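You operate a simulated robot arm through the tools that you are given. There is no shell and no other tool. Be economical: measure what you need, move in short steps, check, and stop when the job is done.

The job below is to be done with a simulated robot arm. You get a single attempt, and the scene is never put back.

JOB
Move the vial with the red cap from the meter to its dot in the rack; switch off.
Fine: the dot has the colour of the cap; the meter lid ends shut. Where these are worked on the way, their far stop is far enough and under half their travel is too little: meter lid.

Only the result counts: the job must be done as asked and must still hold three seconds after the hand-in. Knocking over, shifting, dropping, spilling or breaking anything else fails it. A push-on lid holds only when it is set on centred and level and pressed home; a screw cap is set on level and turned clockwise until tight.

ROBOT AND FRAMES
A 5-joint arm with a two-finger parallel gripper, fixed in place. Base frame: the origin is at the foot of the arm, x ahead of it, y to its left, z up. Lengths are in m, angles in rad, forces in N, time in s.
With the tool pointing down near the work surface it reaches from about 0.22 to 0.36 m from the base axis. Its first joint turns from -1.152 to 1.152 rad. The tool tilts only in the upright plane through the base axis and itself; it spins freely about its own axis. Payload 2.9 kg.
The tool frame sits at the grasp point between the pads (the TCP): z along the fingers, y along the line on which they close. The tips reach 0.03 m beyond it. Largest opening 0.11 m; finger width 0.02, thickness 0.01; the body of the gripper, 0.048 by 0.112 m, starts 0.055 m behind the TCP.
Orientation is that of the tool frame in the base frame, as a unit quaternion [w, x, y, z]. With the fingers straight down and closing along the base's y, the tool's x points along the base's -x, its y along +y and its z along -z.

CONTROLS
- The arm moves only by the tool drive_tool. Its argument "increments" is text: rows parted by semicolons, each of 7 numbers parted by spaces: the shift along the tool's x, y, z in m, then the turn, a rotation vector about the tool's x, y, z in rad, then the opening, from 0 (shut) to 1 (fully open). In form: x y z rx ry rz hand; .... A call has 1 to 8 rows; each row shifts and turns the commanded pose from where the row before left it, along the tool's axes as they then stand. Each row takes 0.2 s and may step no farther than 0.05 m and 0.15 rad from the row before; otherwise, or with a gripper value out of range, the whole call is refused. A pose out of reach is approached as far as the arm can. The call stops where the force on the tool passes 90 N (or 10 N more than at its start, if that is more) or the arm is blocked; 0.2 s more then pass. The fingers move at their own pace (about 0.108 m/s each) and stop on an object; they squeeze with about 34 N. The grip force told is the motor's: it shows also when the fingers shut on nothing. Time passes only in rows, and 0.2 s behind the last, so rows that do not move let the fingers close. The reply holds the time, the measured pose of the TCP, the force on the tool along the base axes, the opening and the grip force, in the units named above and with some noise, with the torque about the TCP (base axes, N m) and any sound that the robot's microphone picked up, and new pictures: "pictures" is both (left out), scene, wrist or none.
- Cameras (640 x 400 px; columns grow to the right, rows downward): "scene" is fixed at [0.0177, -0.4437, 0.6222]; the picture's right is [0.83, -0.56, 0.00], its down [-0.28, -0.42, -0.87] and it looks along [0.48, 0.72, -0.50] (base axes); focal length 357 px, centre (320, 200). "wrist" rides on the gripper at [0.072, 0.017, -0.103] in the tool frame; the picture's right is [-0.23, 0.97, 0.00], its down [-0.76, -0.18, -0.62] and it looks along [-0.61, -0.14, 0.78] (tool axes); focal length 222 px, centre (320, 200). There is no depth. A picture from a camera that has moved, and an enlarged one, comes with that camera's place and axes in the base frame and with its lens. The place of the scene camera against the robot may be out by one fixed shift of up to 0.025 m in any direction.
- enlarge(camera, box): a new picture of the part [left, top, right, bottom] of that camera's present view, enlarged. It takes no simulated time.
- job_done(): hands the job in; it is judged then, once.

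Work in short steps. Places have to be worked out from the pictures, the camera data and where the tool is seen: move nearer, look again, correct. Check each grasp and each placing, and mend what went wrong. You have 120 turns and 200 pictures in all, those below and enlarged ones among them. Open the gripper and draw the arm clear of the work before you hand the job in, unless the task says otherwise; then end with one line.

The tools are called after "Request:" as a command line: name --argument value ..., lists and objects as JSON in quotes. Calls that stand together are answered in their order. drive_tool: Moves the arm, as the interface text tells. Its arguments: {"type":"object","properties":{"increments":{"type":"string"},"pictures":{"type":"string","enum":["both","scene","wrist","none"]}},"required":["increments"]} The other tools are called the same way: enlarge (camera, box) takes an enlarged picture of a part of a camera's view; job_done () hands the job in.

At the start:

```text
clock: 0.0
tcp_pos: [0.4278, -0.0455, 0.3804]
tcp_rot: [0.0, 0.0, 1.0, 0.0]
force: [0.4, -0.4, -0.1]
torque: [0.01, -0.04, -0.01]
finger_gap: 0.11
gripper_force: 0.1
```

scene: 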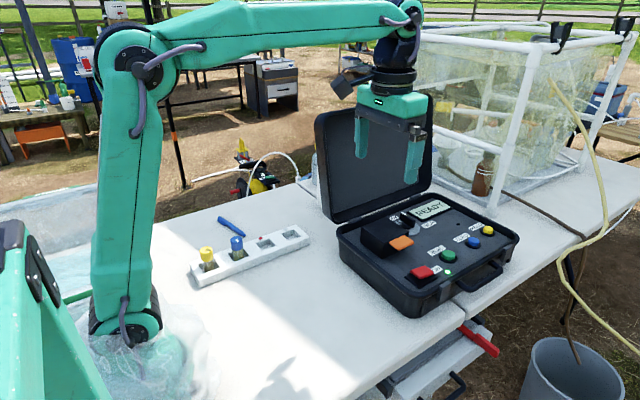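
wrist: 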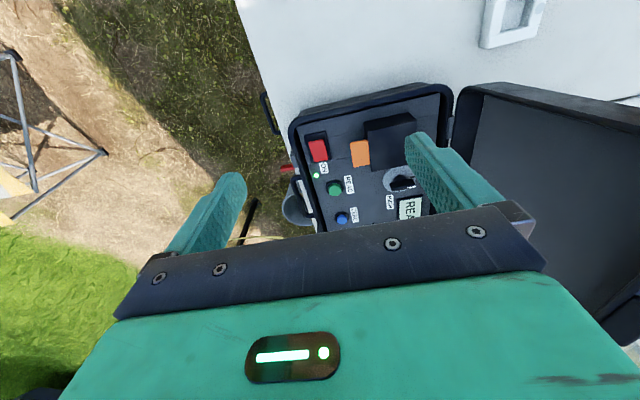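

I'll look closely at the meter and at the rack in the scene view.

Request:
enlarge --camera "scene" --box '[320, 180, 530, 320]'

Request:
enlarge --camera "scene" --box '[180, 190, 340, 290]'

Request:
enlarge --camera "wrist" --box '[270, 70, 470, 240]'

```text
2.86 times, centred on (425, 250) of scene
camera zoom: at [0.0177, -0.4437, 0.6222], right [0.83, -0.56, 0.0], down [-0.28, -0.42, -0.87], along [0.48, 0.72, -0.5], focal length 1021 px, centre (20, 57)
```

zoom: 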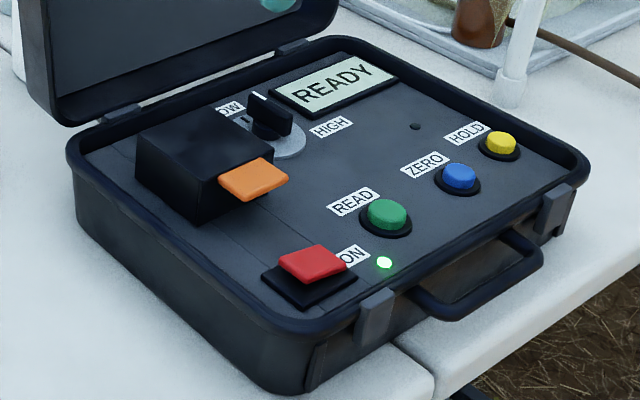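

```text
4.00 times, centred on (260, 240) of scene
camera zoom: at [0.0177, -0.4437, 0.6222], right [0.83, -0.56, 0.0], down [-0.28, -0.42, -0.87], along [0.48, 0.72, -0.5], focal length 1430 px, centre (560, 40)
```

zoom: 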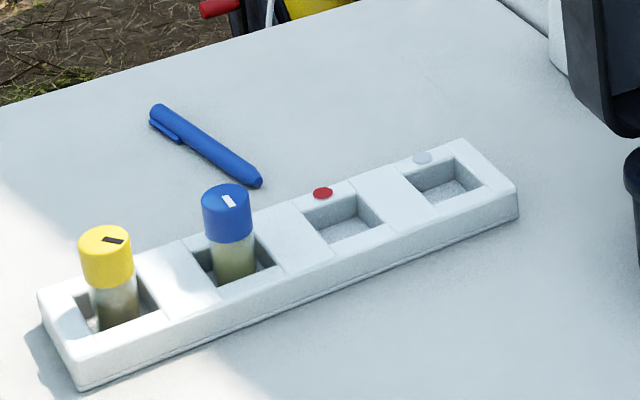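

```text
2.35 times, centred on (370, 155) of wrist
camera zoom: at [0.3554, -0.0289, 0.4838], right [0.23, 0.97, 0.0], down [0.76, -0.18, 0.62], along [0.61, -0.14, -0.78], focal length 523 px, centre (202, 306)
```

zoom: 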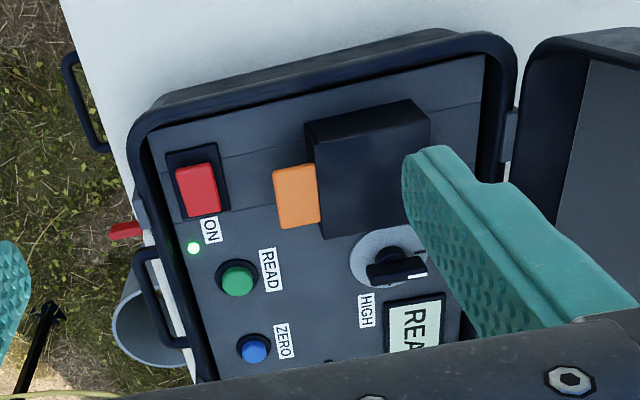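

Rough triangulation from both cameras puts the switch near (0.535, -0.07, 0.10) and the orange tab near (0.536, 0, 0.14). I'll move back and left at height to look at the rack with the wrist camera.

Request:
drive_tool --increments "0.04 0 -0.01 0 0 0 1; 0.04 0.02 -0.01 0 0 0 1; 0.02 0.045 0 0 0 0 1; 0.02 0.045 0 0 0 0 1; 0.0 0.045 0 0 0 0 1; 0.0 0.045 0 0 0 0 1"

```text
clock: 1.4
tcp_pos: [0.3078, 0.1545, 0.4008]
tcp_rot: [0.0, 0.001, 1.0, 0.0]
force: [-0.5, -0.9, 0.1]
torque: [-0.01, 0.01, 0.02]
finger_gap: 0.1101
gripper_force: 0.2
camera wrist: at [0.2349, 0.1707, 0.5039], right [0.23, 0.97, 0.0], down [0.76, -0.18, 0.62], along [0.61, -0.14, -0.78], focal length 222 px, centre (320, 200)
```

scene: 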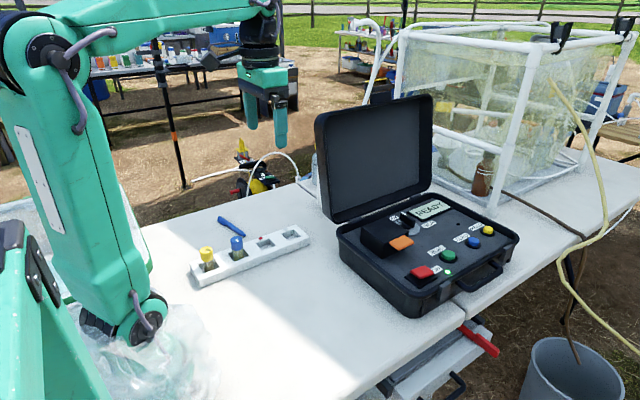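
wrist: 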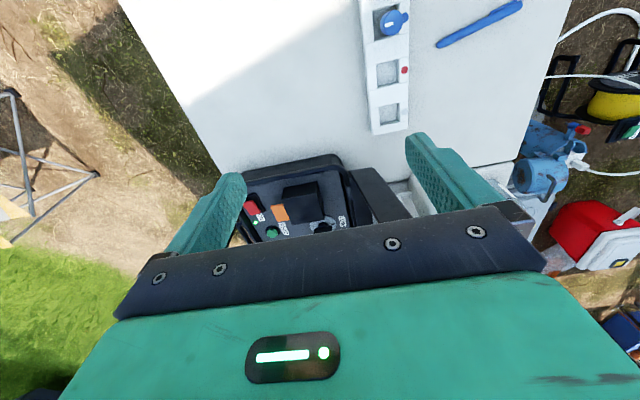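

Two wrist views give the switch at about (0.552, -0.078, 0.077), the tab at (0.554, 0.001, 0.115) and the red dot at about (0.335, 0.31, 0.03). I'll go back near the meter for a close look at the chamber lid.

Request:
drive_tool --increments "0 -0.048 0 0 0 0 1; 0 -0.048 0 0 0 0 1; 0 -0.048 0 0 0 0 1; 0 -0.04 0.02 0 0 0 1; -0.035 0 0.03 0 0 0 1; -0.035 0 0.03 0 0 0 1; -0.03 0 0.03 0 0 0 1; -0.01 0 0.03 0 0 0 1"

```text
clock: 3.2
tcp_pos: [0.4191, -0.0283, 0.26]
tcp_rot: [0.001, 0.0, 1.0, 0.0]
force: [-0.3, 0.1, 0.8]
torque: [0.0, 0.0, -0.03]
finger_gap: 0.11
gripper_force: 0.0
camera wrist: at [0.3461, -0.0127, 0.3627], right [0.23, 0.97, 0.0], down [0.76, -0.18, 0.62], along [0.61, -0.14, -0.78], focal length 222 px, centre (320, 200)
```

scene: 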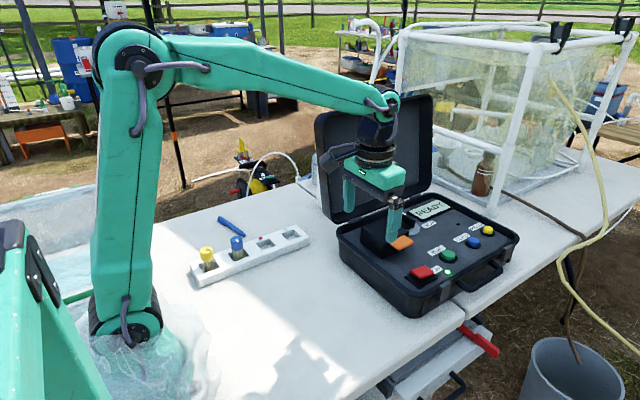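
wrist: 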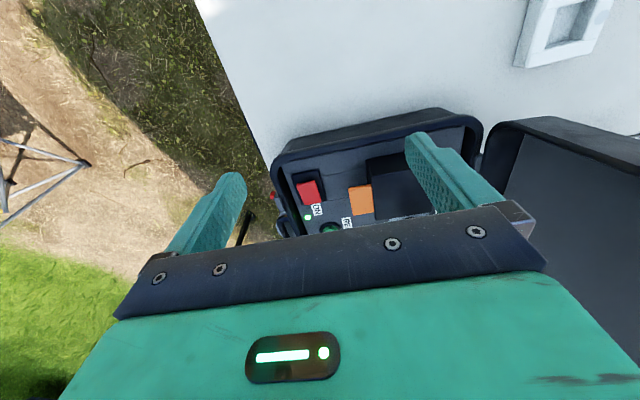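

Enlarging the wrist view around the chamber and the switch.

Request:
enlarge --camera "wrist" --box '[260, 100, 500, 250]'

Request:
enlarge --camera "scene" --box '[340, 200, 480, 300]'

```text
2.67 times, centred on (380, 175) of wrist
camera zoom: at [0.3461, -0.0127, 0.3627], right [0.23, 0.97, 0.0], down [0.76, -0.18, 0.62], along [0.61, -0.14, -0.78], focal length 592 px, centre (160, 267)
```

zoom: 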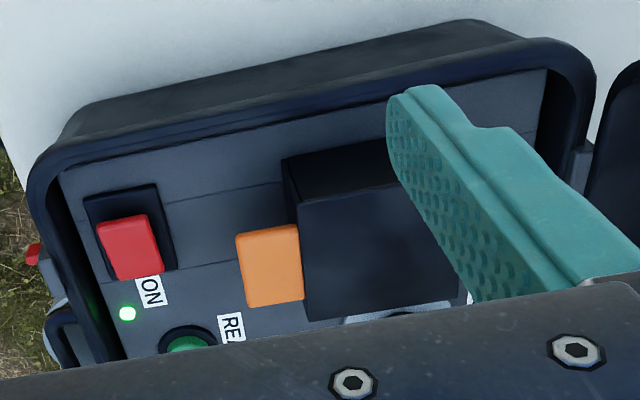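

```text
4.00 times, centred on (410, 250) of scene
camera zoom: at [0.0177, -0.4437, 0.6222], right [0.83, -0.56, 0.0], down [-0.28, -0.42, -0.87], along [0.48, 0.72, -0.5], focal length 1430 px, centre (-40, 0)
```

zoom: 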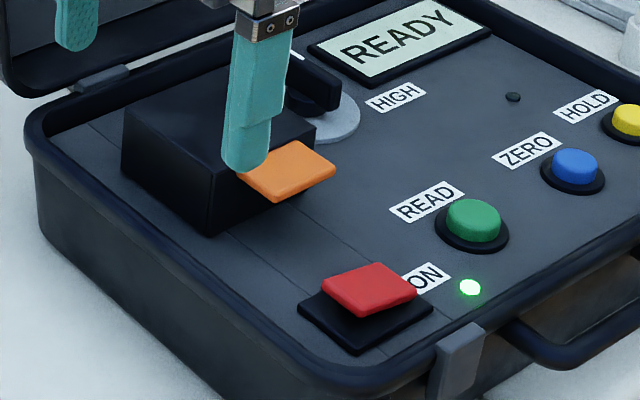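

The chamber is about 0.08 m square (x 0.516–0.595, y 0.017–0.097, top near 0.117). Its orange tab spans x 0.528–0.577, y -0.015–0.016. I'll close the fingers, tilt outward about 0.9 rad and shift to y≈0, then check what pose the arm reaches.

Request:
drive_tool --increments "0 0.01 0 0 -0.15 0 0; 0 0.01 0 0 -0.15 0 0; 0 0.006 0 0 -0.15 0 0; 0 0 0 0 -0.15 0 0; 0 0 0 0 -0.15 0 0; 0 0 0 0 -0.15 0 0"

```text
clock: 4.6
tcp_pos: [0.4178, -0.0034, 0.2606]
tcp_rot: [0.435, 0.001, 0.9, -0.003]
force: [0.0, 0.8, -0.1]
torque: [0.03, 0.04, -0.03]
finger_gap: 0.0003
gripper_force: 34.4
camera wrist: at [0.2915, 0.0136, 0.2675], right [0.15, 0.97, 0.17], down [-0.02, -0.17, 0.98], along [0.99, -0.15, -0.01], focal length 222 px, centre (320, 200)
```

scene: 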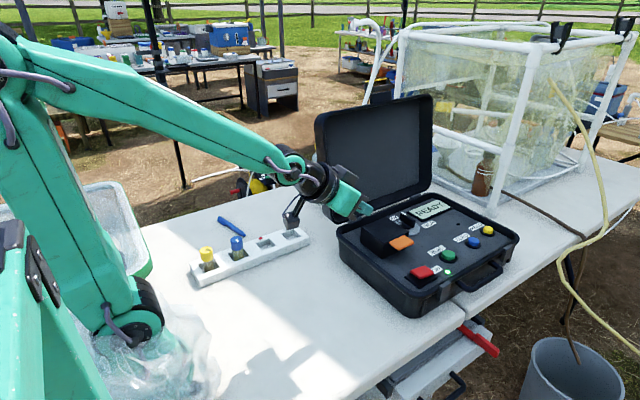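
wrist: 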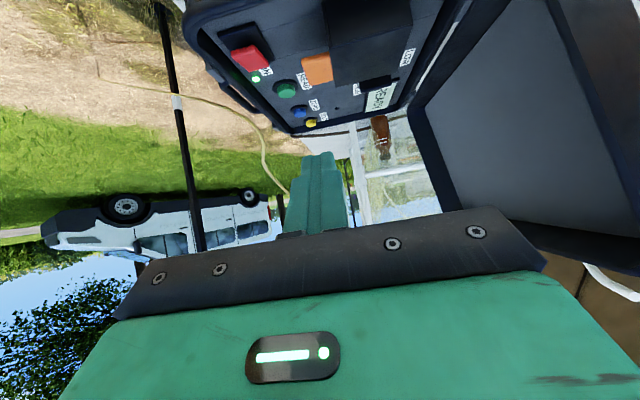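

The pose is reached and the view is good, so I'll enlarge it to measure the tab height and the rim.

Request:
enlarge --camera "wrist" --box '[180, 0, 440, 160]'

```text
2.46 times, centred on (310, 80) of wrist
camera zoom: at [0.2915, 0.0136, 0.2675], right [0.15, 0.97, 0.17], down [-0.02, -0.17, 0.98], along [0.99, -0.15, -0.01], focal length 547 px, centre (345, 495)
```

zoom: 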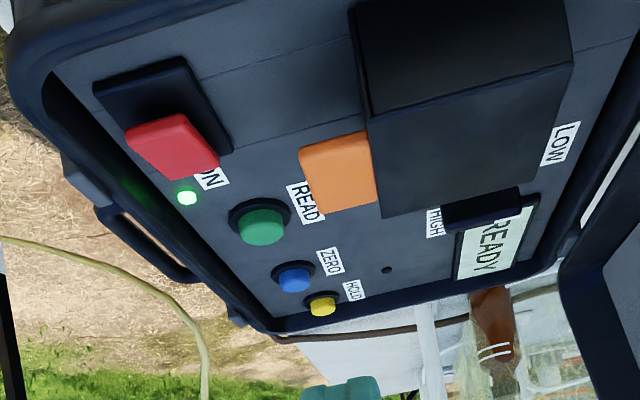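

The tab is confirmed at x 0.527–0.58, y -0.018–0.013, top z≈0.114. I'll go to a standoff in front of its near edge, low enough that the closed fingertips slide under it.

Request:
drive_tool --increments "0.0222 0 0.0304 0 0 0 0; 0.0222 0 0.0304 0 0 0 0; 0.0222 0 0.0304 0 0 0 0"

```text
clock: 5.4
tcp_pos: [0.4459, -0.0041, 0.1543]
tcp_rot: [0.436, 0.001, 0.9, -0.002]
force: [0.8, -0.1, 0.0]
torque: [0.0, 0.01, 0.01]
finger_gap: 0.0
gripper_force: 34.1
camera wrist: at [0.3191, 0.0131, 0.16], right [0.15, 0.97, 0.17], down [-0.02, -0.17, 0.98], along [0.99, -0.15, -0.01], focal length 222 px, centre (320, 200)
```

scene: 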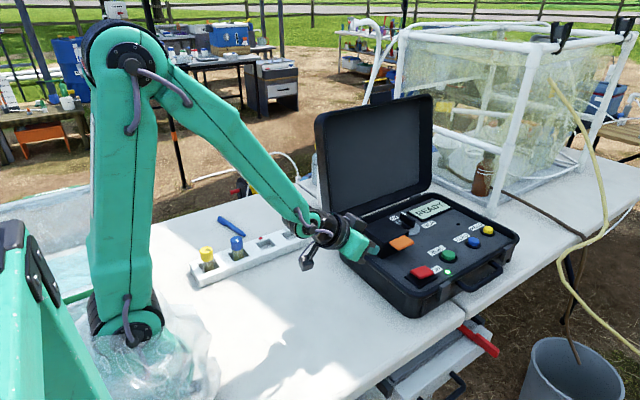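
wrist: 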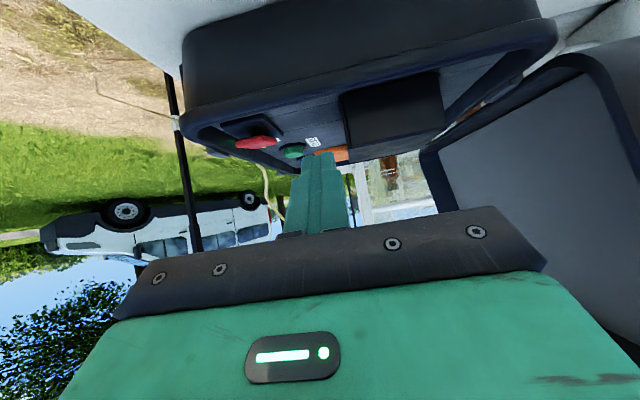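

Now the view is nearly edge-on; I'll enlarge it to measure the tab's underside and the rim top.

Request:
enlarge --camera "wrist" --box '[220, 80, 460, 230]'

Request:
enlarge --camera "scene" --box '[330, 200, 450, 290]'

```text
2.67 times, centred on (340, 155) of wrist
camera zoom: at [0.3191, 0.0131, 0.16], right [0.15, 0.97, 0.17], down [-0.02, -0.17, 0.98], along [0.99, -0.15, -0.01], focal length 592 px, centre (267, 320)
```

zoom: 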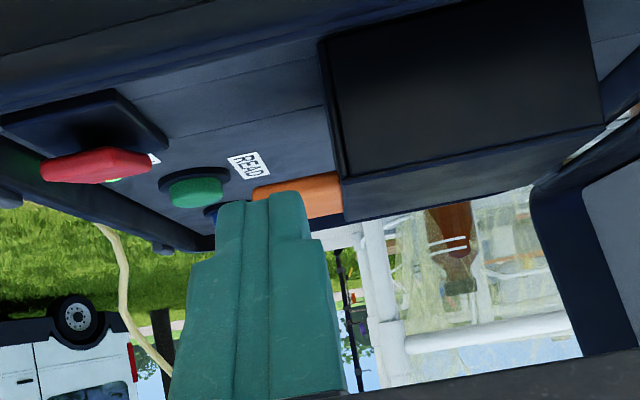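

```text
4.44 times, centred on (390, 245) of scene
camera zoom: at [0.0177, -0.4437, 0.6222], right [0.83, -0.56, 0.0], down [-0.28, -0.42, -0.87], along [0.48, 0.72, -0.5], focal length 1588 px, centre (9, 0)
```

zoom: 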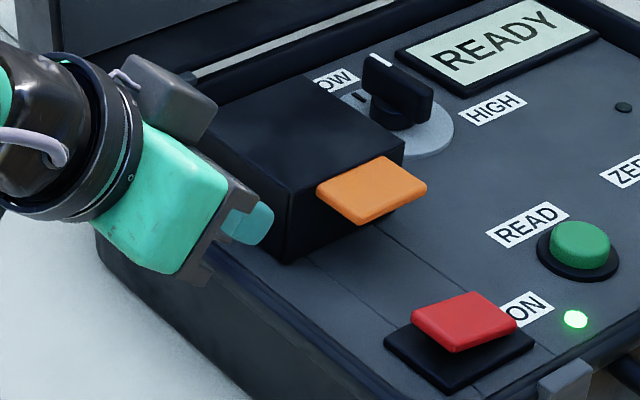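

Tab underside is about 0.109. I'll slide along the tool axis so the fingertips go under the near edge of the tab.

Request:
drive_tool --increments "0.0005 0 0.021 0 0 0 0; 0.0005 0 0.021 0 0 0 0; 0 0 0.021 0 0 0 0; 0 0 0.02 0 0 0 0"

Request:
enlarge --camera "scene" --box '[330, 200, 450, 290]'

Request:
enlarge --camera "wrist" --box '[220, 80, 460, 230]'

```text
clock: 6.4
tcp_pos: [0.5141, -0.0036, 0.1005]
tcp_rot: [0.436, 0.002, 0.9, -0.002]
force: [-0.1, 0.2, 1.1]
torque: [0.03, 0.0, 0.02]
finger_gap: 0.0
gripper_force: 34.2
camera wrist: at [0.3876, 0.0128, 0.1075], right [0.15, 0.97, 0.17], down [-0.02, -0.17, 0.98], along [0.99, -0.15, -0.01], focal length 222 px, centre (320, 200)
```

scene: 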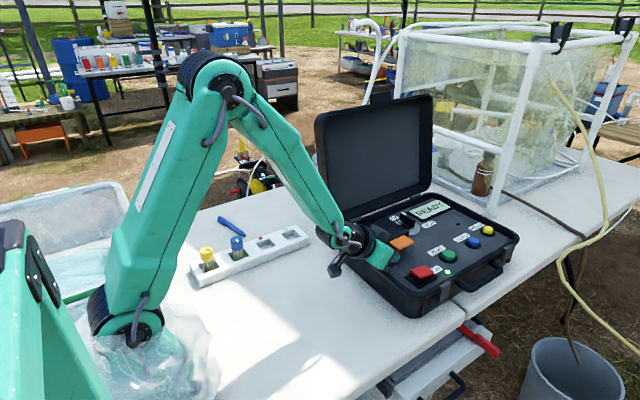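
wrist: 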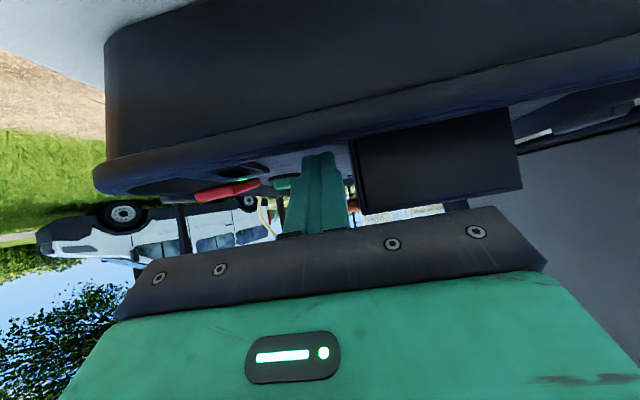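

```text
4.44 times, centred on (390, 245) of scene
camera zoom: at [0.0177, -0.4437, 0.6222], right [0.83, -0.56, 0.0], down [-0.28, -0.42, -0.87], along [0.48, 0.72, -0.5], focal length 1588 px, centre (9, 0)
```

zoom: 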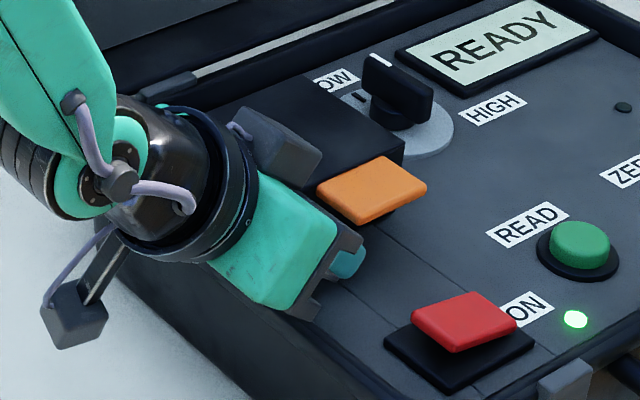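

```text
2.67 times, centred on (340, 155) of wrist
camera zoom: at [0.3876, 0.0128, 0.1075], right [0.15, 0.97, 0.17], down [-0.02, -0.17, 0.98], along [0.99, -0.15, -0.01], focal length 592 px, centre (267, 320)
```

zoom: 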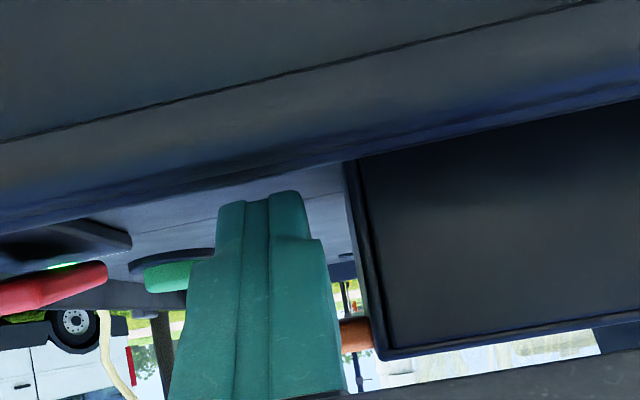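

The tips are under the tab. I'll lift gently 0.03 straight up and check that the tab follows.

Request:
drive_tool --increments "-0.0117 0 -0.0093 0 0 0 0; -0.0117 0.001 -0.0093 0 0 0 0"

Request:
enlarge --camera "scene" --box '[330, 180, 450, 290]'

```text
clock: 7.0
tcp_pos: [0.5133, -0.003, 0.1303]
tcp_rot: [0.435, 0.002, 0.9, -0.002]
force: [-2.0, 1.1, 0.2]
torque: [-0.01, 0.01, 0.02]
finger_gap: 0.0
gripper_force: 34.3
camera wrist: at [0.3866, 0.0141, 0.1376], right [0.14, 0.97, 0.18], down [-0.02, -0.18, 0.98], along [0.99, -0.14, -0.01], focal length 222 px, centre (320, 200)
```

scene: 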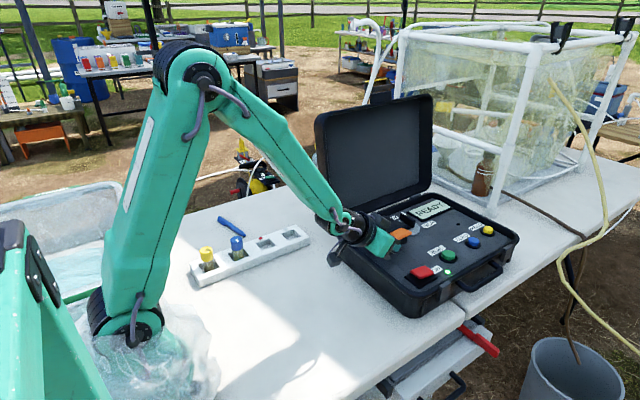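
wrist: 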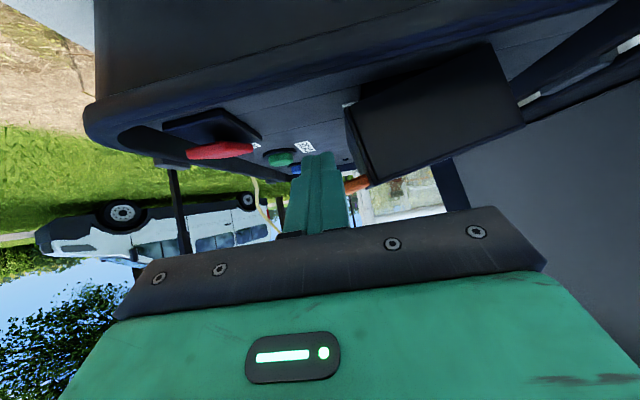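

```text
3.64 times, centred on (390, 235) of scene
camera zoom: at [0.0177, -0.4437, 0.6222], right [0.83, -0.56, 0.0], down [-0.28, -0.42, -0.87], along [0.48, 0.72, -0.5], focal length 1300 px, centre (66, 73)
```

zoom: 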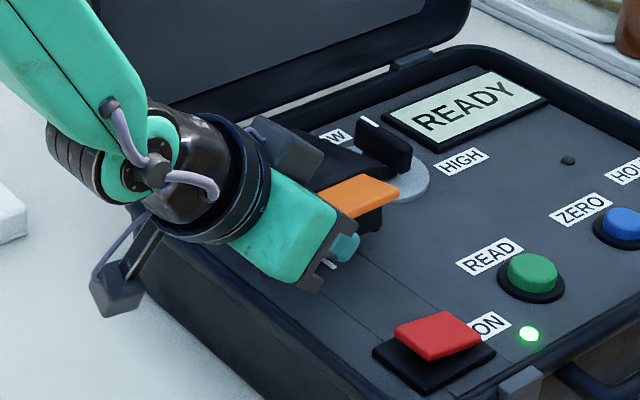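

The whole black hood is the lid: it hinges at its +y bottom edge, around y≈0.097, z≈0.07, and follows the finger. I'll continue along the arc, with the small yaw the arm needs.

Request:
drive_tool --increments "-0.0164 0.014 -0.0131 -0.021 0 -0.017 0; -0.0123 0.016 -0.0098 -0.024 0 -0.019 0; -0.0114 0.0185 -0.0065 -0.028 0 -0.022 0"

Request:
enlarge --camera "scene" --box '[330, 170, 470, 290]'

```text
clock: 7.8
tcp_pos: [0.5124, 0.0468, 0.1805]
tcp_rot: [0.435, -0.041, 0.899, 0.019]
force: [-0.1, -0.4, 0.4]
torque: [-0.05, -0.02, -0.01]
finger_gap: 0.0
gripper_force: 33.9
camera wrist: at [0.3854, 0.0504, 0.187], right [0.05, 0.98, 0.18], down [0.0, -0.18, 0.98], along [1.0, -0.05, -0.01], focal length 222 px, centre (320, 200)
```

scene: 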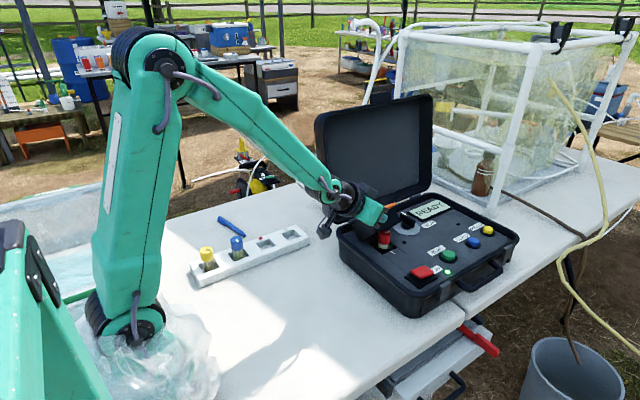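
wrist: 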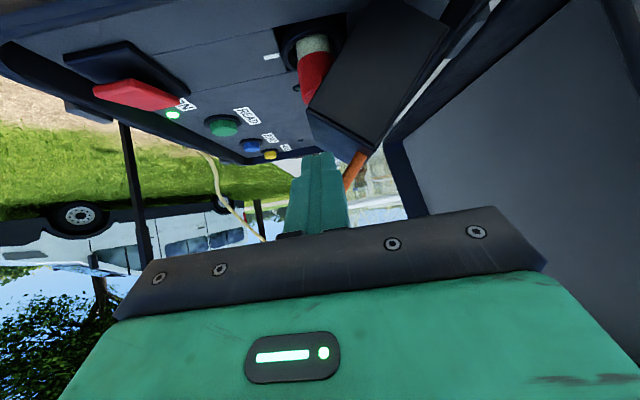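

```text
3.33 times, centred on (400, 230) of scene
camera zoom: at [0.0177, -0.4437, 0.6222], right [0.83, -0.56, 0.0], down [-0.28, -0.42, -0.87], along [0.48, 0.72, -0.5], focal length 1191 px, centre (53, 100)
```

zoom: 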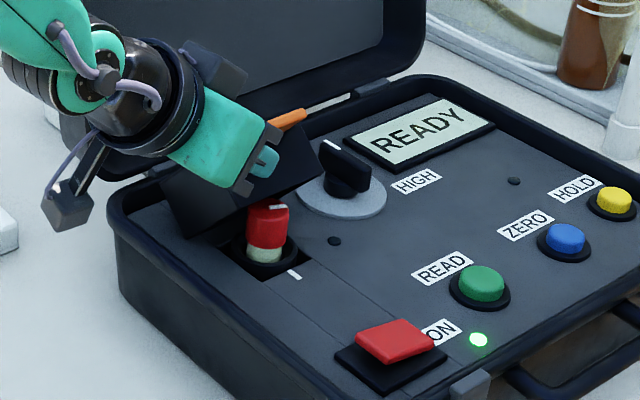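

The hood is at about 0.8 rad and the red-capped vial is visible in its well. I'll continue the arc to past vertical.

Request:
drive_tool --increments "-0.0102 0.019 -0.0017 -0.031 0 -0.025 0; -0.0076 0.0217 0.0016 -0.031 0 -0.025 0; -0.0052 0.022 0.0049 -0.031 0 -0.025 0"

Request:
enlarge --camera "scene" --box '[330, 170, 470, 290]'

```text
clock: 8.6
tcp_pos: [0.523, 0.1108, 0.1936]
tcp_rot: [0.432, -0.096, 0.896, 0.046]
force: [-1.4, -0.3, -0.3]
torque: [0.02, -0.01, -0.01]
finger_gap: 0.0
gripper_force: 33.8
camera wrist: at [0.3951, 0.1007, 0.2005], right [-0.07, 0.98, 0.18], down [0.02, -0.18, 0.98], along [1.0, 0.07, -0.01], focal length 222 px, centre (320, 200)
```

scene: 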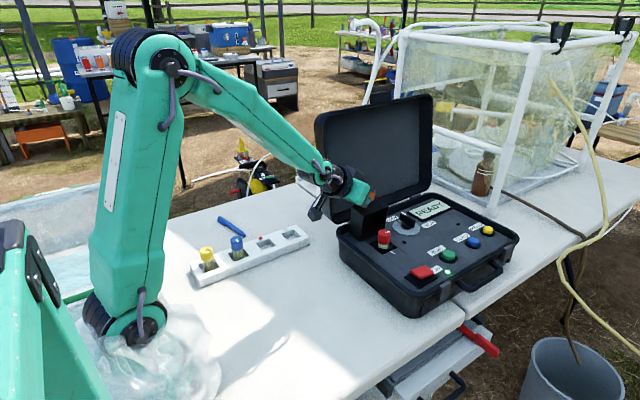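
wrist: 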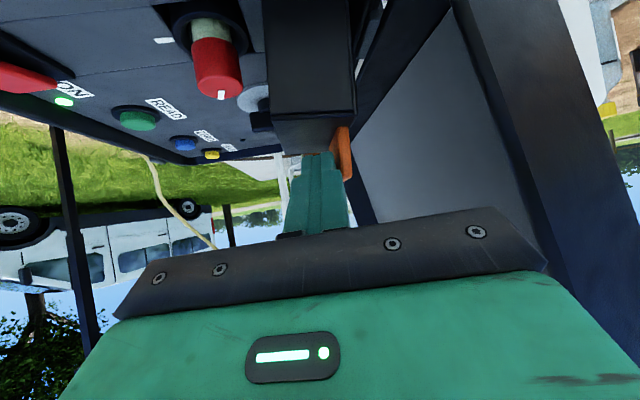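

```text
3.33 times, centred on (400, 230) of scene
camera zoom: at [0.0177, -0.4437, 0.6222], right [0.83, -0.56, 0.0], down [-0.28, -0.42, -0.87], along [0.48, 0.72, -0.5], focal length 1191 px, centre (53, 100)
```

zoom: 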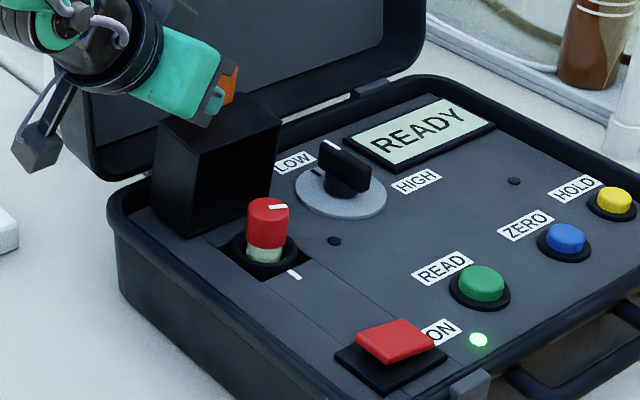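

The hood is nearly upright. I'll push further toward its far stop, watching the force.

Request:
drive_tool --increments "-0.0006 0.02 0.0056 -0.031 0 -0.025 0; 0.001 0.018 0.006 -0.028 0 -0.022 0"

Request:
enlarge --camera "scene" --box '[330, 170, 470, 290]'

```text
clock: 9.2
tcp_pos: [0.5251, 0.1234, 0.1911]
tcp_rot: [0.432, -0.105, 0.894, 0.05]
force: [-30.9, -63.0, 27.6]
torque: [-0.32, -0.33, -1.17]
finger_gap: 0.0001
gripper_force: 33.5
stopped in row 2: the force on the tool passed its limit at 108 N (the readings are from after the stop); the commanded pose is now the measured one
camera wrist: at [0.3969, 0.1098, 0.1982], right [-0.09, 0.98, 0.18], down [0.03, -0.17, 0.98], along [1.0, 0.09, -0.01], focal length 222 px, centre (320, 200)
```

scene: 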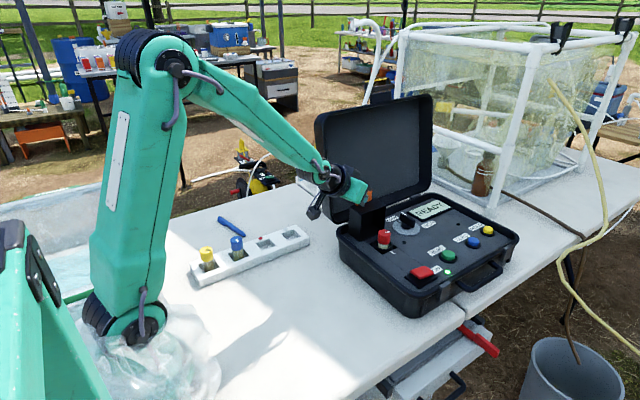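
wrist: 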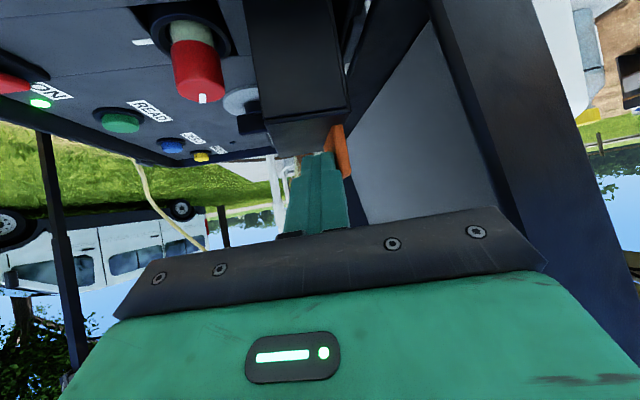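

```text
3.33 times, centred on (400, 230) of scene
camera zoom: at [0.0174, -0.4438, 0.6221], right [0.83, -0.56, 0.0], down [-0.28, -0.42, -0.87], along [0.48, 0.72, -0.5], focal length 1191 px, centre (53, 100)
```

zoom: 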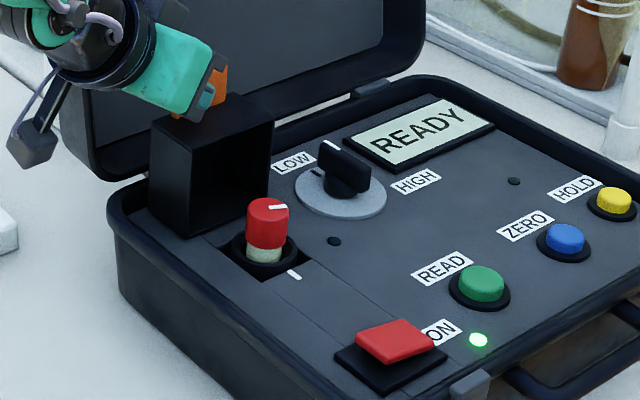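

The far stop is reached (force limit hit). I'll back off toward -y and retreat upward, and see whether the lid stays.

Request:
drive_tool --increments "0 -0.012 -0.005 0 0 0 0; 0 -0.01 -0.04 0 0 0 0; 0 -0.01 -0.045 0 0 0 0"

Request:
enlarge --camera "scene" --box '[330, 170, 470, 290]'

Request:
enlarge --camera "wrist" --box '[120, 0, 400, 170]'

```text
clock: 9.9
tcp_pos: [0.463, 0.079, 0.2453]
tcp_rot: [0.431, -0.099, 0.896, 0.027]
force: [-0.7, -0.1, 0.3]
torque: [0.01, -0.02, 0.02]
finger_gap: 0.0001
gripper_force: 34.2
out of reach, approached as far as the arm can: row 3
camera wrist: at [0.3352, 0.0713, 0.2524], right [-0.06, 0.99, 0.14], down [0.02, -0.14, 0.99], along [1.0, 0.06, -0.01], focal length 222 px, centre (320, 200)
```

scene: 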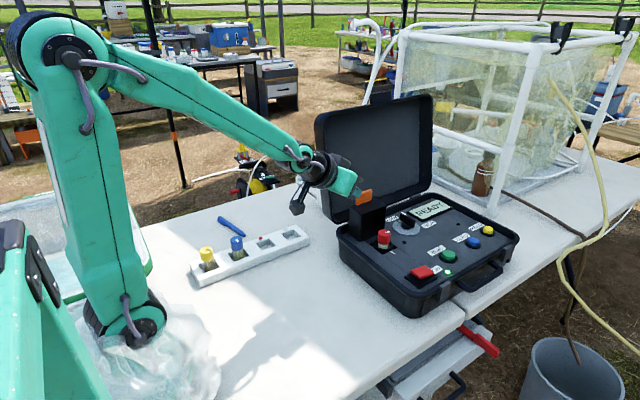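
wrist: 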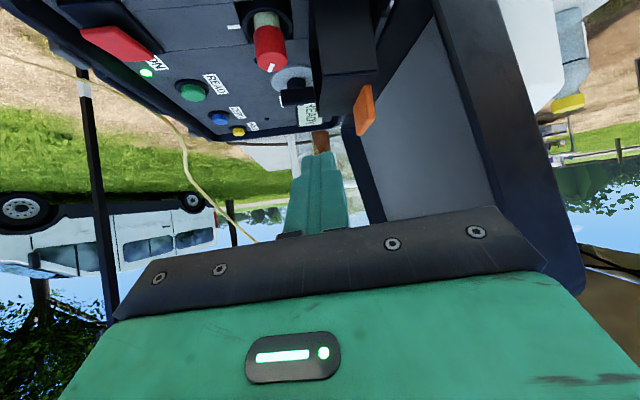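

```text
3.33 times, centred on (400, 230) of scene
camera zoom: at [0.0178, -0.4436, 0.6222], right [0.83, -0.56, 0.0], down [-0.28, -0.42, -0.87], along [0.48, 0.72, -0.5], focal length 1191 px, centre (53, 100)
```

zoom: 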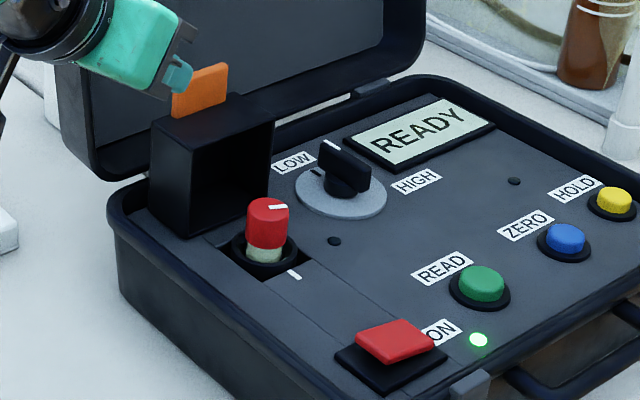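

```text
2.29 times, centred on (260, 85) of wrist
camera zoom: at [0.3352, 0.0713, 0.2524], right [-0.06, 0.99, 0.14], down [0.02, -0.14, 0.99], along [1.0, 0.06, -0.01], focal length 508 px, centre (457, 463)
```

zoom: 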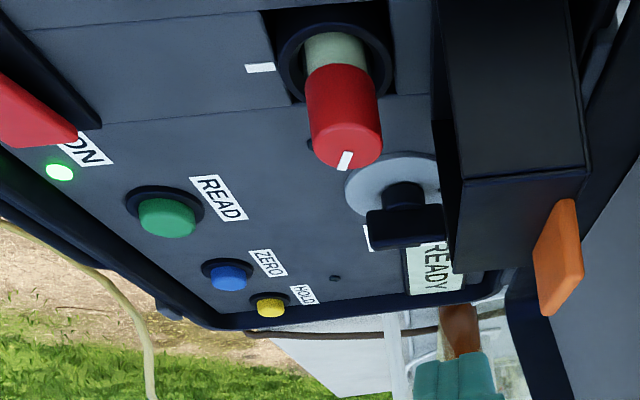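

The lid stays open. Triangulated cap top: (0.551, 0.056, 0.111), about 0.031 m across. I'll yaw toward it, open to about 0.045 m and go to a standoff 0.07 m back along the approach line.

Request:
drive_tool --increments "0 0 0 0.103 0 0.082 0.41; 0.0214 -0.0096 0.0263 0 0 0 0.41; 0.0214 -0.0096 0.0263 0 0 0 0.41; 0.0214 -0.0096 0.0263 0 0 0 0.41"

Request:
enlarge --camera "wrist" --box '[220, 60, 480, 220]'

Request:
enlarge --camera "scene" --box '[330, 170, 470, 290]'

```text
clock: 10.9
tcp_pos: [0.4876, 0.0426, 0.1459]
tcp_rot: [0.434, -0.048, 0.899, 0.016]
force: [-0.4, -0.1, 0.6]
torque: [0.0, -0.03, 0.01]
finger_gap: 0.0451
gripper_force: 0.1
out of reach, approached as far as the arm can: row 1
camera wrist: at [0.3605, 0.0471, 0.1527], right [0.04, 0.99, 0.16], down [0.0, -0.17, 0.99], along [1.0, -0.04, -0.01], focal length 222 px, centre (320, 200)
```

scene: 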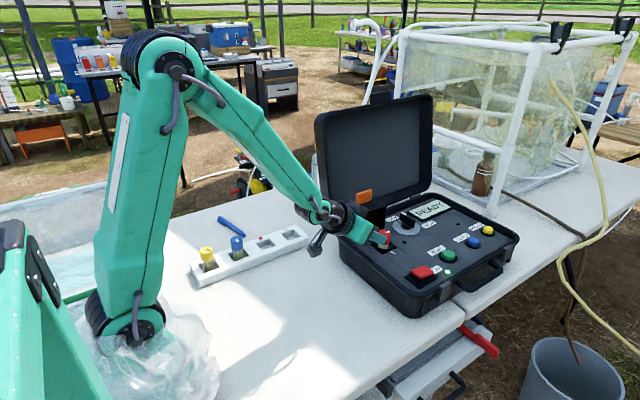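
wrist: 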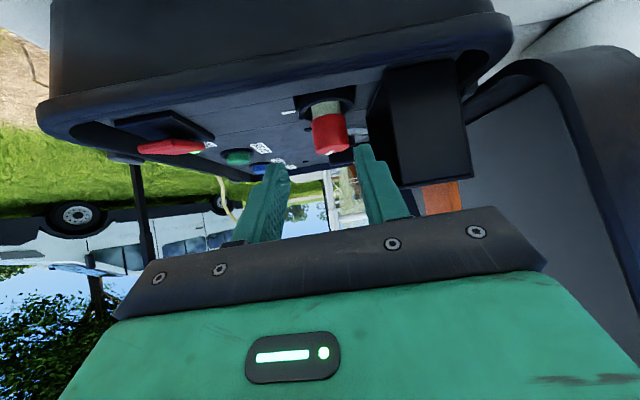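

```text
2.46 times, centred on (350, 140) of wrist
camera zoom: at [0.3605, 0.0471, 0.1527], right [0.04, 0.99, 0.16], down [0.0, -0.17, 0.99], along [1.0, -0.04, -0.01], focal length 547 px, centre (246, 348)
```

zoom: 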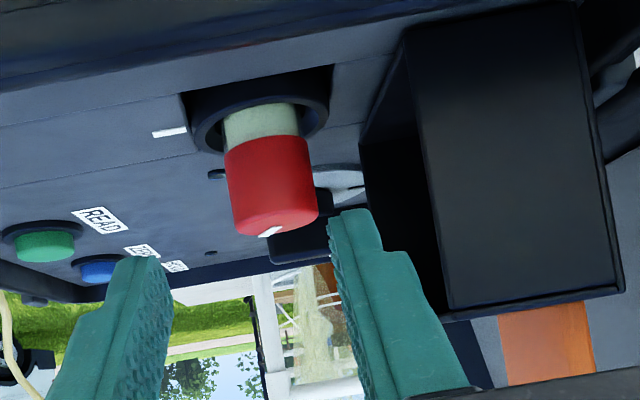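

```text
3.33 times, centred on (400, 230) of scene
camera zoom: at [0.0177, -0.4437, 0.6222], right [0.83, -0.56, 0.0], down [-0.28, -0.42, -0.87], along [0.48, 0.72, -0.5], focal length 1191 px, centre (53, 100)
```

zoom: 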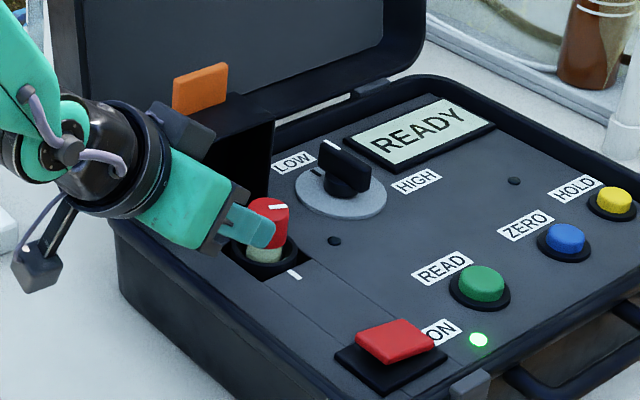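

The cap centre is reconfirmed at about (0.551, 0.057, 0.097). I'll correct laterally and advance 0.035, then check that the cap lies between the fingers.

Request:
drive_tool --increments "-0.0012 0.0085 0.0 -0.011 0 -0.009 0.39; -0.0013 0 0.018 0 0 0 0.39; 0 0 0.018 0 0 0 0.39"

Request:
enlarge --camera "wrist" --box '[220, 60, 480, 220]'

```text
clock: 11.8
tcp_pos: [0.5179, 0.059, 0.1241]
tcp_rot: [0.433, -0.056, 0.899, 0.022]
force: [0.5, 0.0, -0.5]
torque: [-0.03, 0.05, 0.02]
finger_gap: 0.0429
gripper_force: 0.0
camera wrist: at [0.39, 0.0599, 0.1319], right [0.02, 0.99, 0.17], down [0.01, -0.17, 0.99], along [1.0, -0.02, -0.01], focal length 222 px, centre (320, 200)
```

scene: 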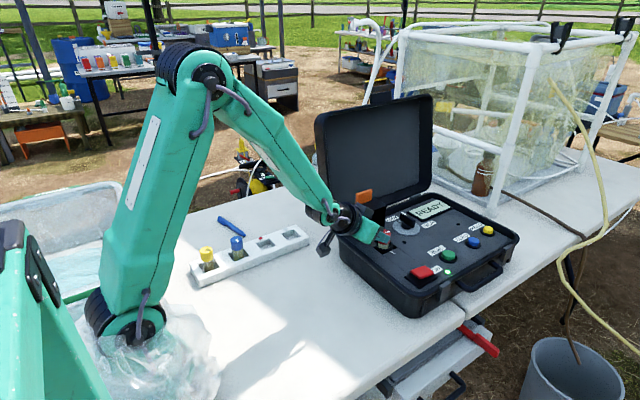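
wrist: 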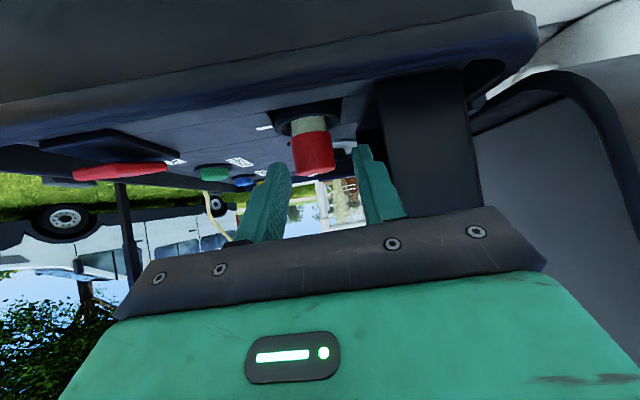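

```text
2.46 times, centred on (350, 140) of wrist
camera zoom: at [0.39, 0.0599, 0.1319], right [0.02, 0.99, 0.17], down [0.01, -0.17, 0.99], along [1.0, -0.02, -0.01], focal length 547 px, centre (246, 348)
```

zoom: 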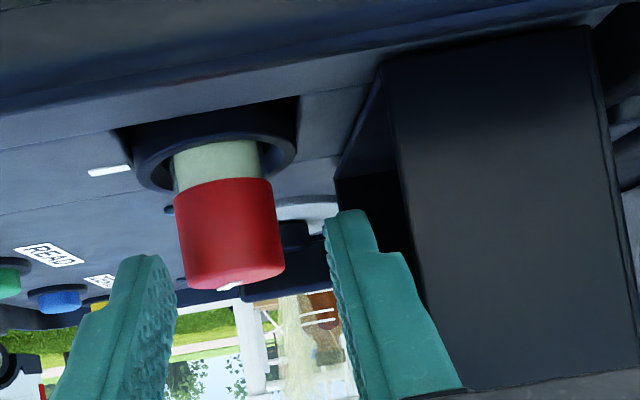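

The cap sits slightly left of the finger mid-line. I'll shift -0.0045 in tool y and then advance the remaining 0.032.

Request:
drive_tool --increments "0 -0.0045 0 0.006 0 0.005 0.39; 0 0 0.016 0 0 0 0.39; 0 0 0.016 0 0 0 0.39"

Request:
enlarge --camera "wrist" --box '[220, 60, 480, 220]'

Request:
enlarge --camera "scene" --box '[330, 190, 450, 290]'

```text
clock: 12.6
tcp_pos: [0.5439, 0.0581, 0.1048]
tcp_rot: [0.433, -0.052, 0.9, 0.021]
force: [0.1, -0.1, 0.3]
torque: [-0.01, 0.0, 0.02]
finger_gap: 0.0427
gripper_force: 0.0
camera wrist: at [0.415, 0.06, 0.1122], right [0.03, 0.98, 0.17], down [0.01, -0.17, 0.99], along [1.0, -0.03, -0.01], focal length 222 px, centre (320, 200)
```

scene: 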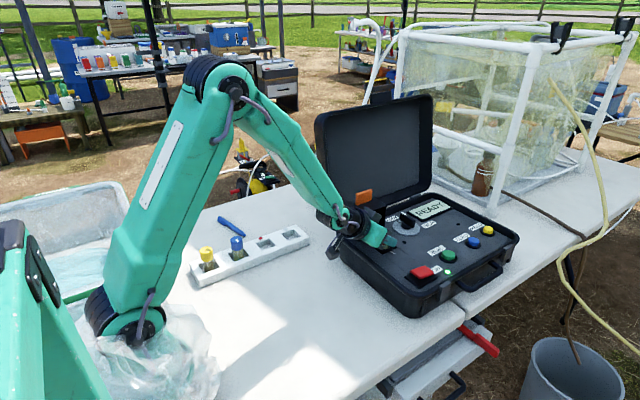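
wrist: 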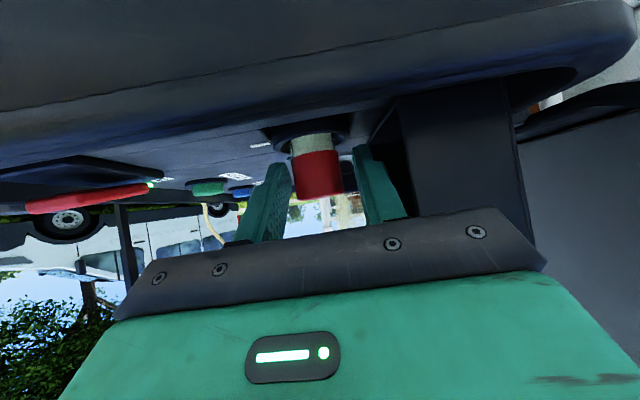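

```text
2.46 times, centred on (350, 140) of wrist
camera zoom: at [0.415, 0.06, 0.1122], right [0.03, 0.98, 0.17], down [0.01, -0.17, 0.99], along [1.0, -0.03, -0.01], focal length 547 px, centre (246, 348)
```

zoom: 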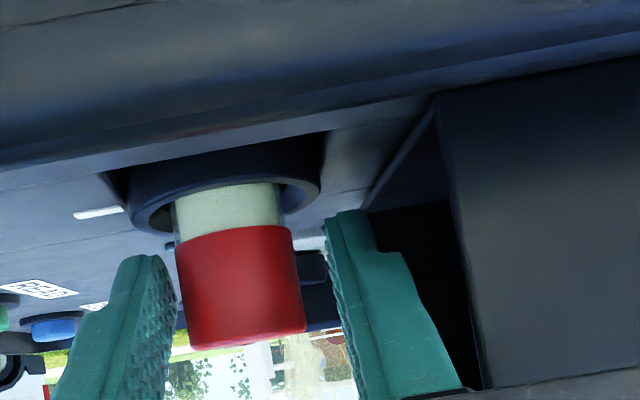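

```text
4.00 times, centred on (390, 240) of scene
camera zoom: at [0.0177, -0.4437, 0.6222], right [0.83, -0.56, 0.0], down [-0.28, -0.42, -0.87], along [0.48, 0.72, -0.5], focal length 1430 px, centre (40, 40)
```

zoom: 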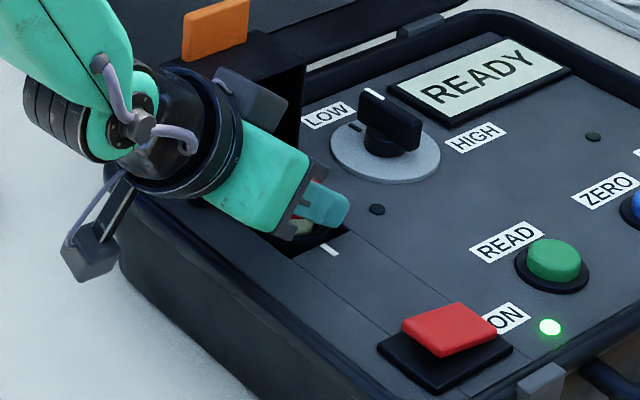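

The cap is between the fingers at the right height (grip line z≈0.099 on a cap spanning 0.082–0.111). Closing.

Request:
drive_tool --increments "0 0 0 0 0 0 0.15; 0 0 0 0 0 0 0.15; 0 0 0 0 0 0 0.15"

Request:
enlarge --camera "wrist" --box '[220, 60, 480, 220]'

```text
clock: 13.3
tcp_pos: [0.5438, 0.0582, 0.1065]
tcp_rot: [0.434, -0.052, 0.899, 0.021]
force: [-1.1, -0.4, 6.5]
torque: [0.11, -0.03, -0.03]
finger_gap: 0.0262
gripper_force: 33.8
camera wrist: at [0.4154, 0.06, 0.1128], right [0.03, 0.98, 0.17], down [0.0, -0.17, 0.99], along [1.0, -0.03, -0.01], focal length 222 px, centre (320, 200)
```

scene: 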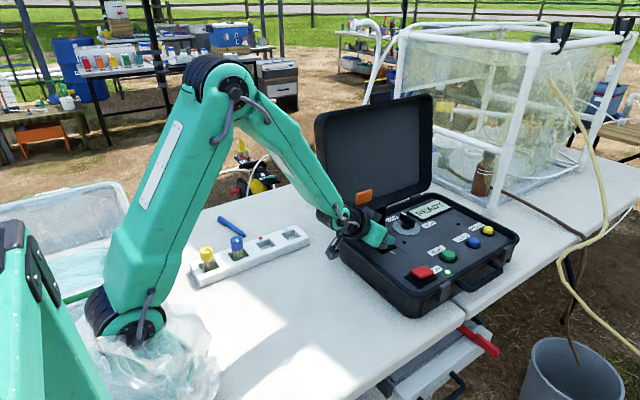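
wrist: 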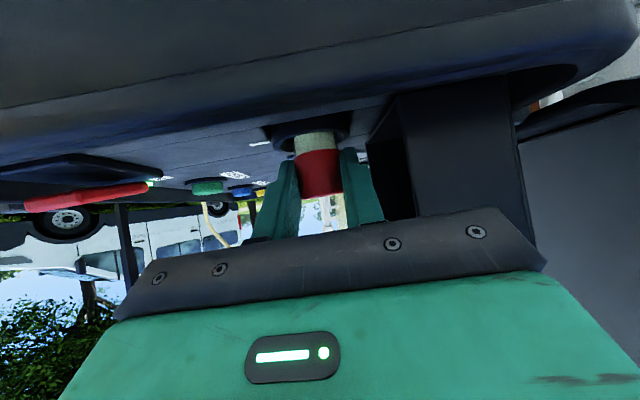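

```text
2.46 times, centred on (350, 140) of wrist
camera zoom: at [0.4154, 0.06, 0.1128], right [0.03, 0.98, 0.17], down [0.0, -0.17, 0.99], along [1.0, -0.03, -0.01], focal length 547 px, centre (246, 348)
```

zoom: 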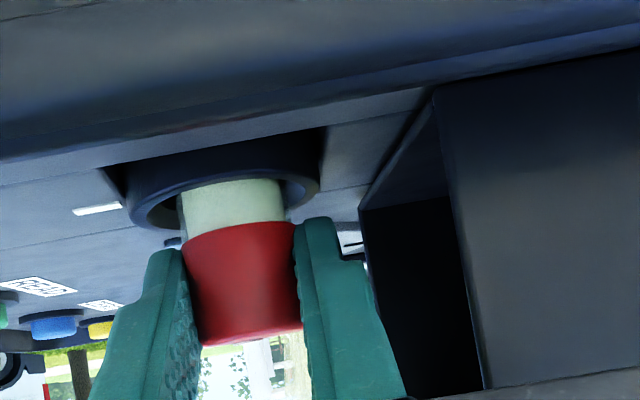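

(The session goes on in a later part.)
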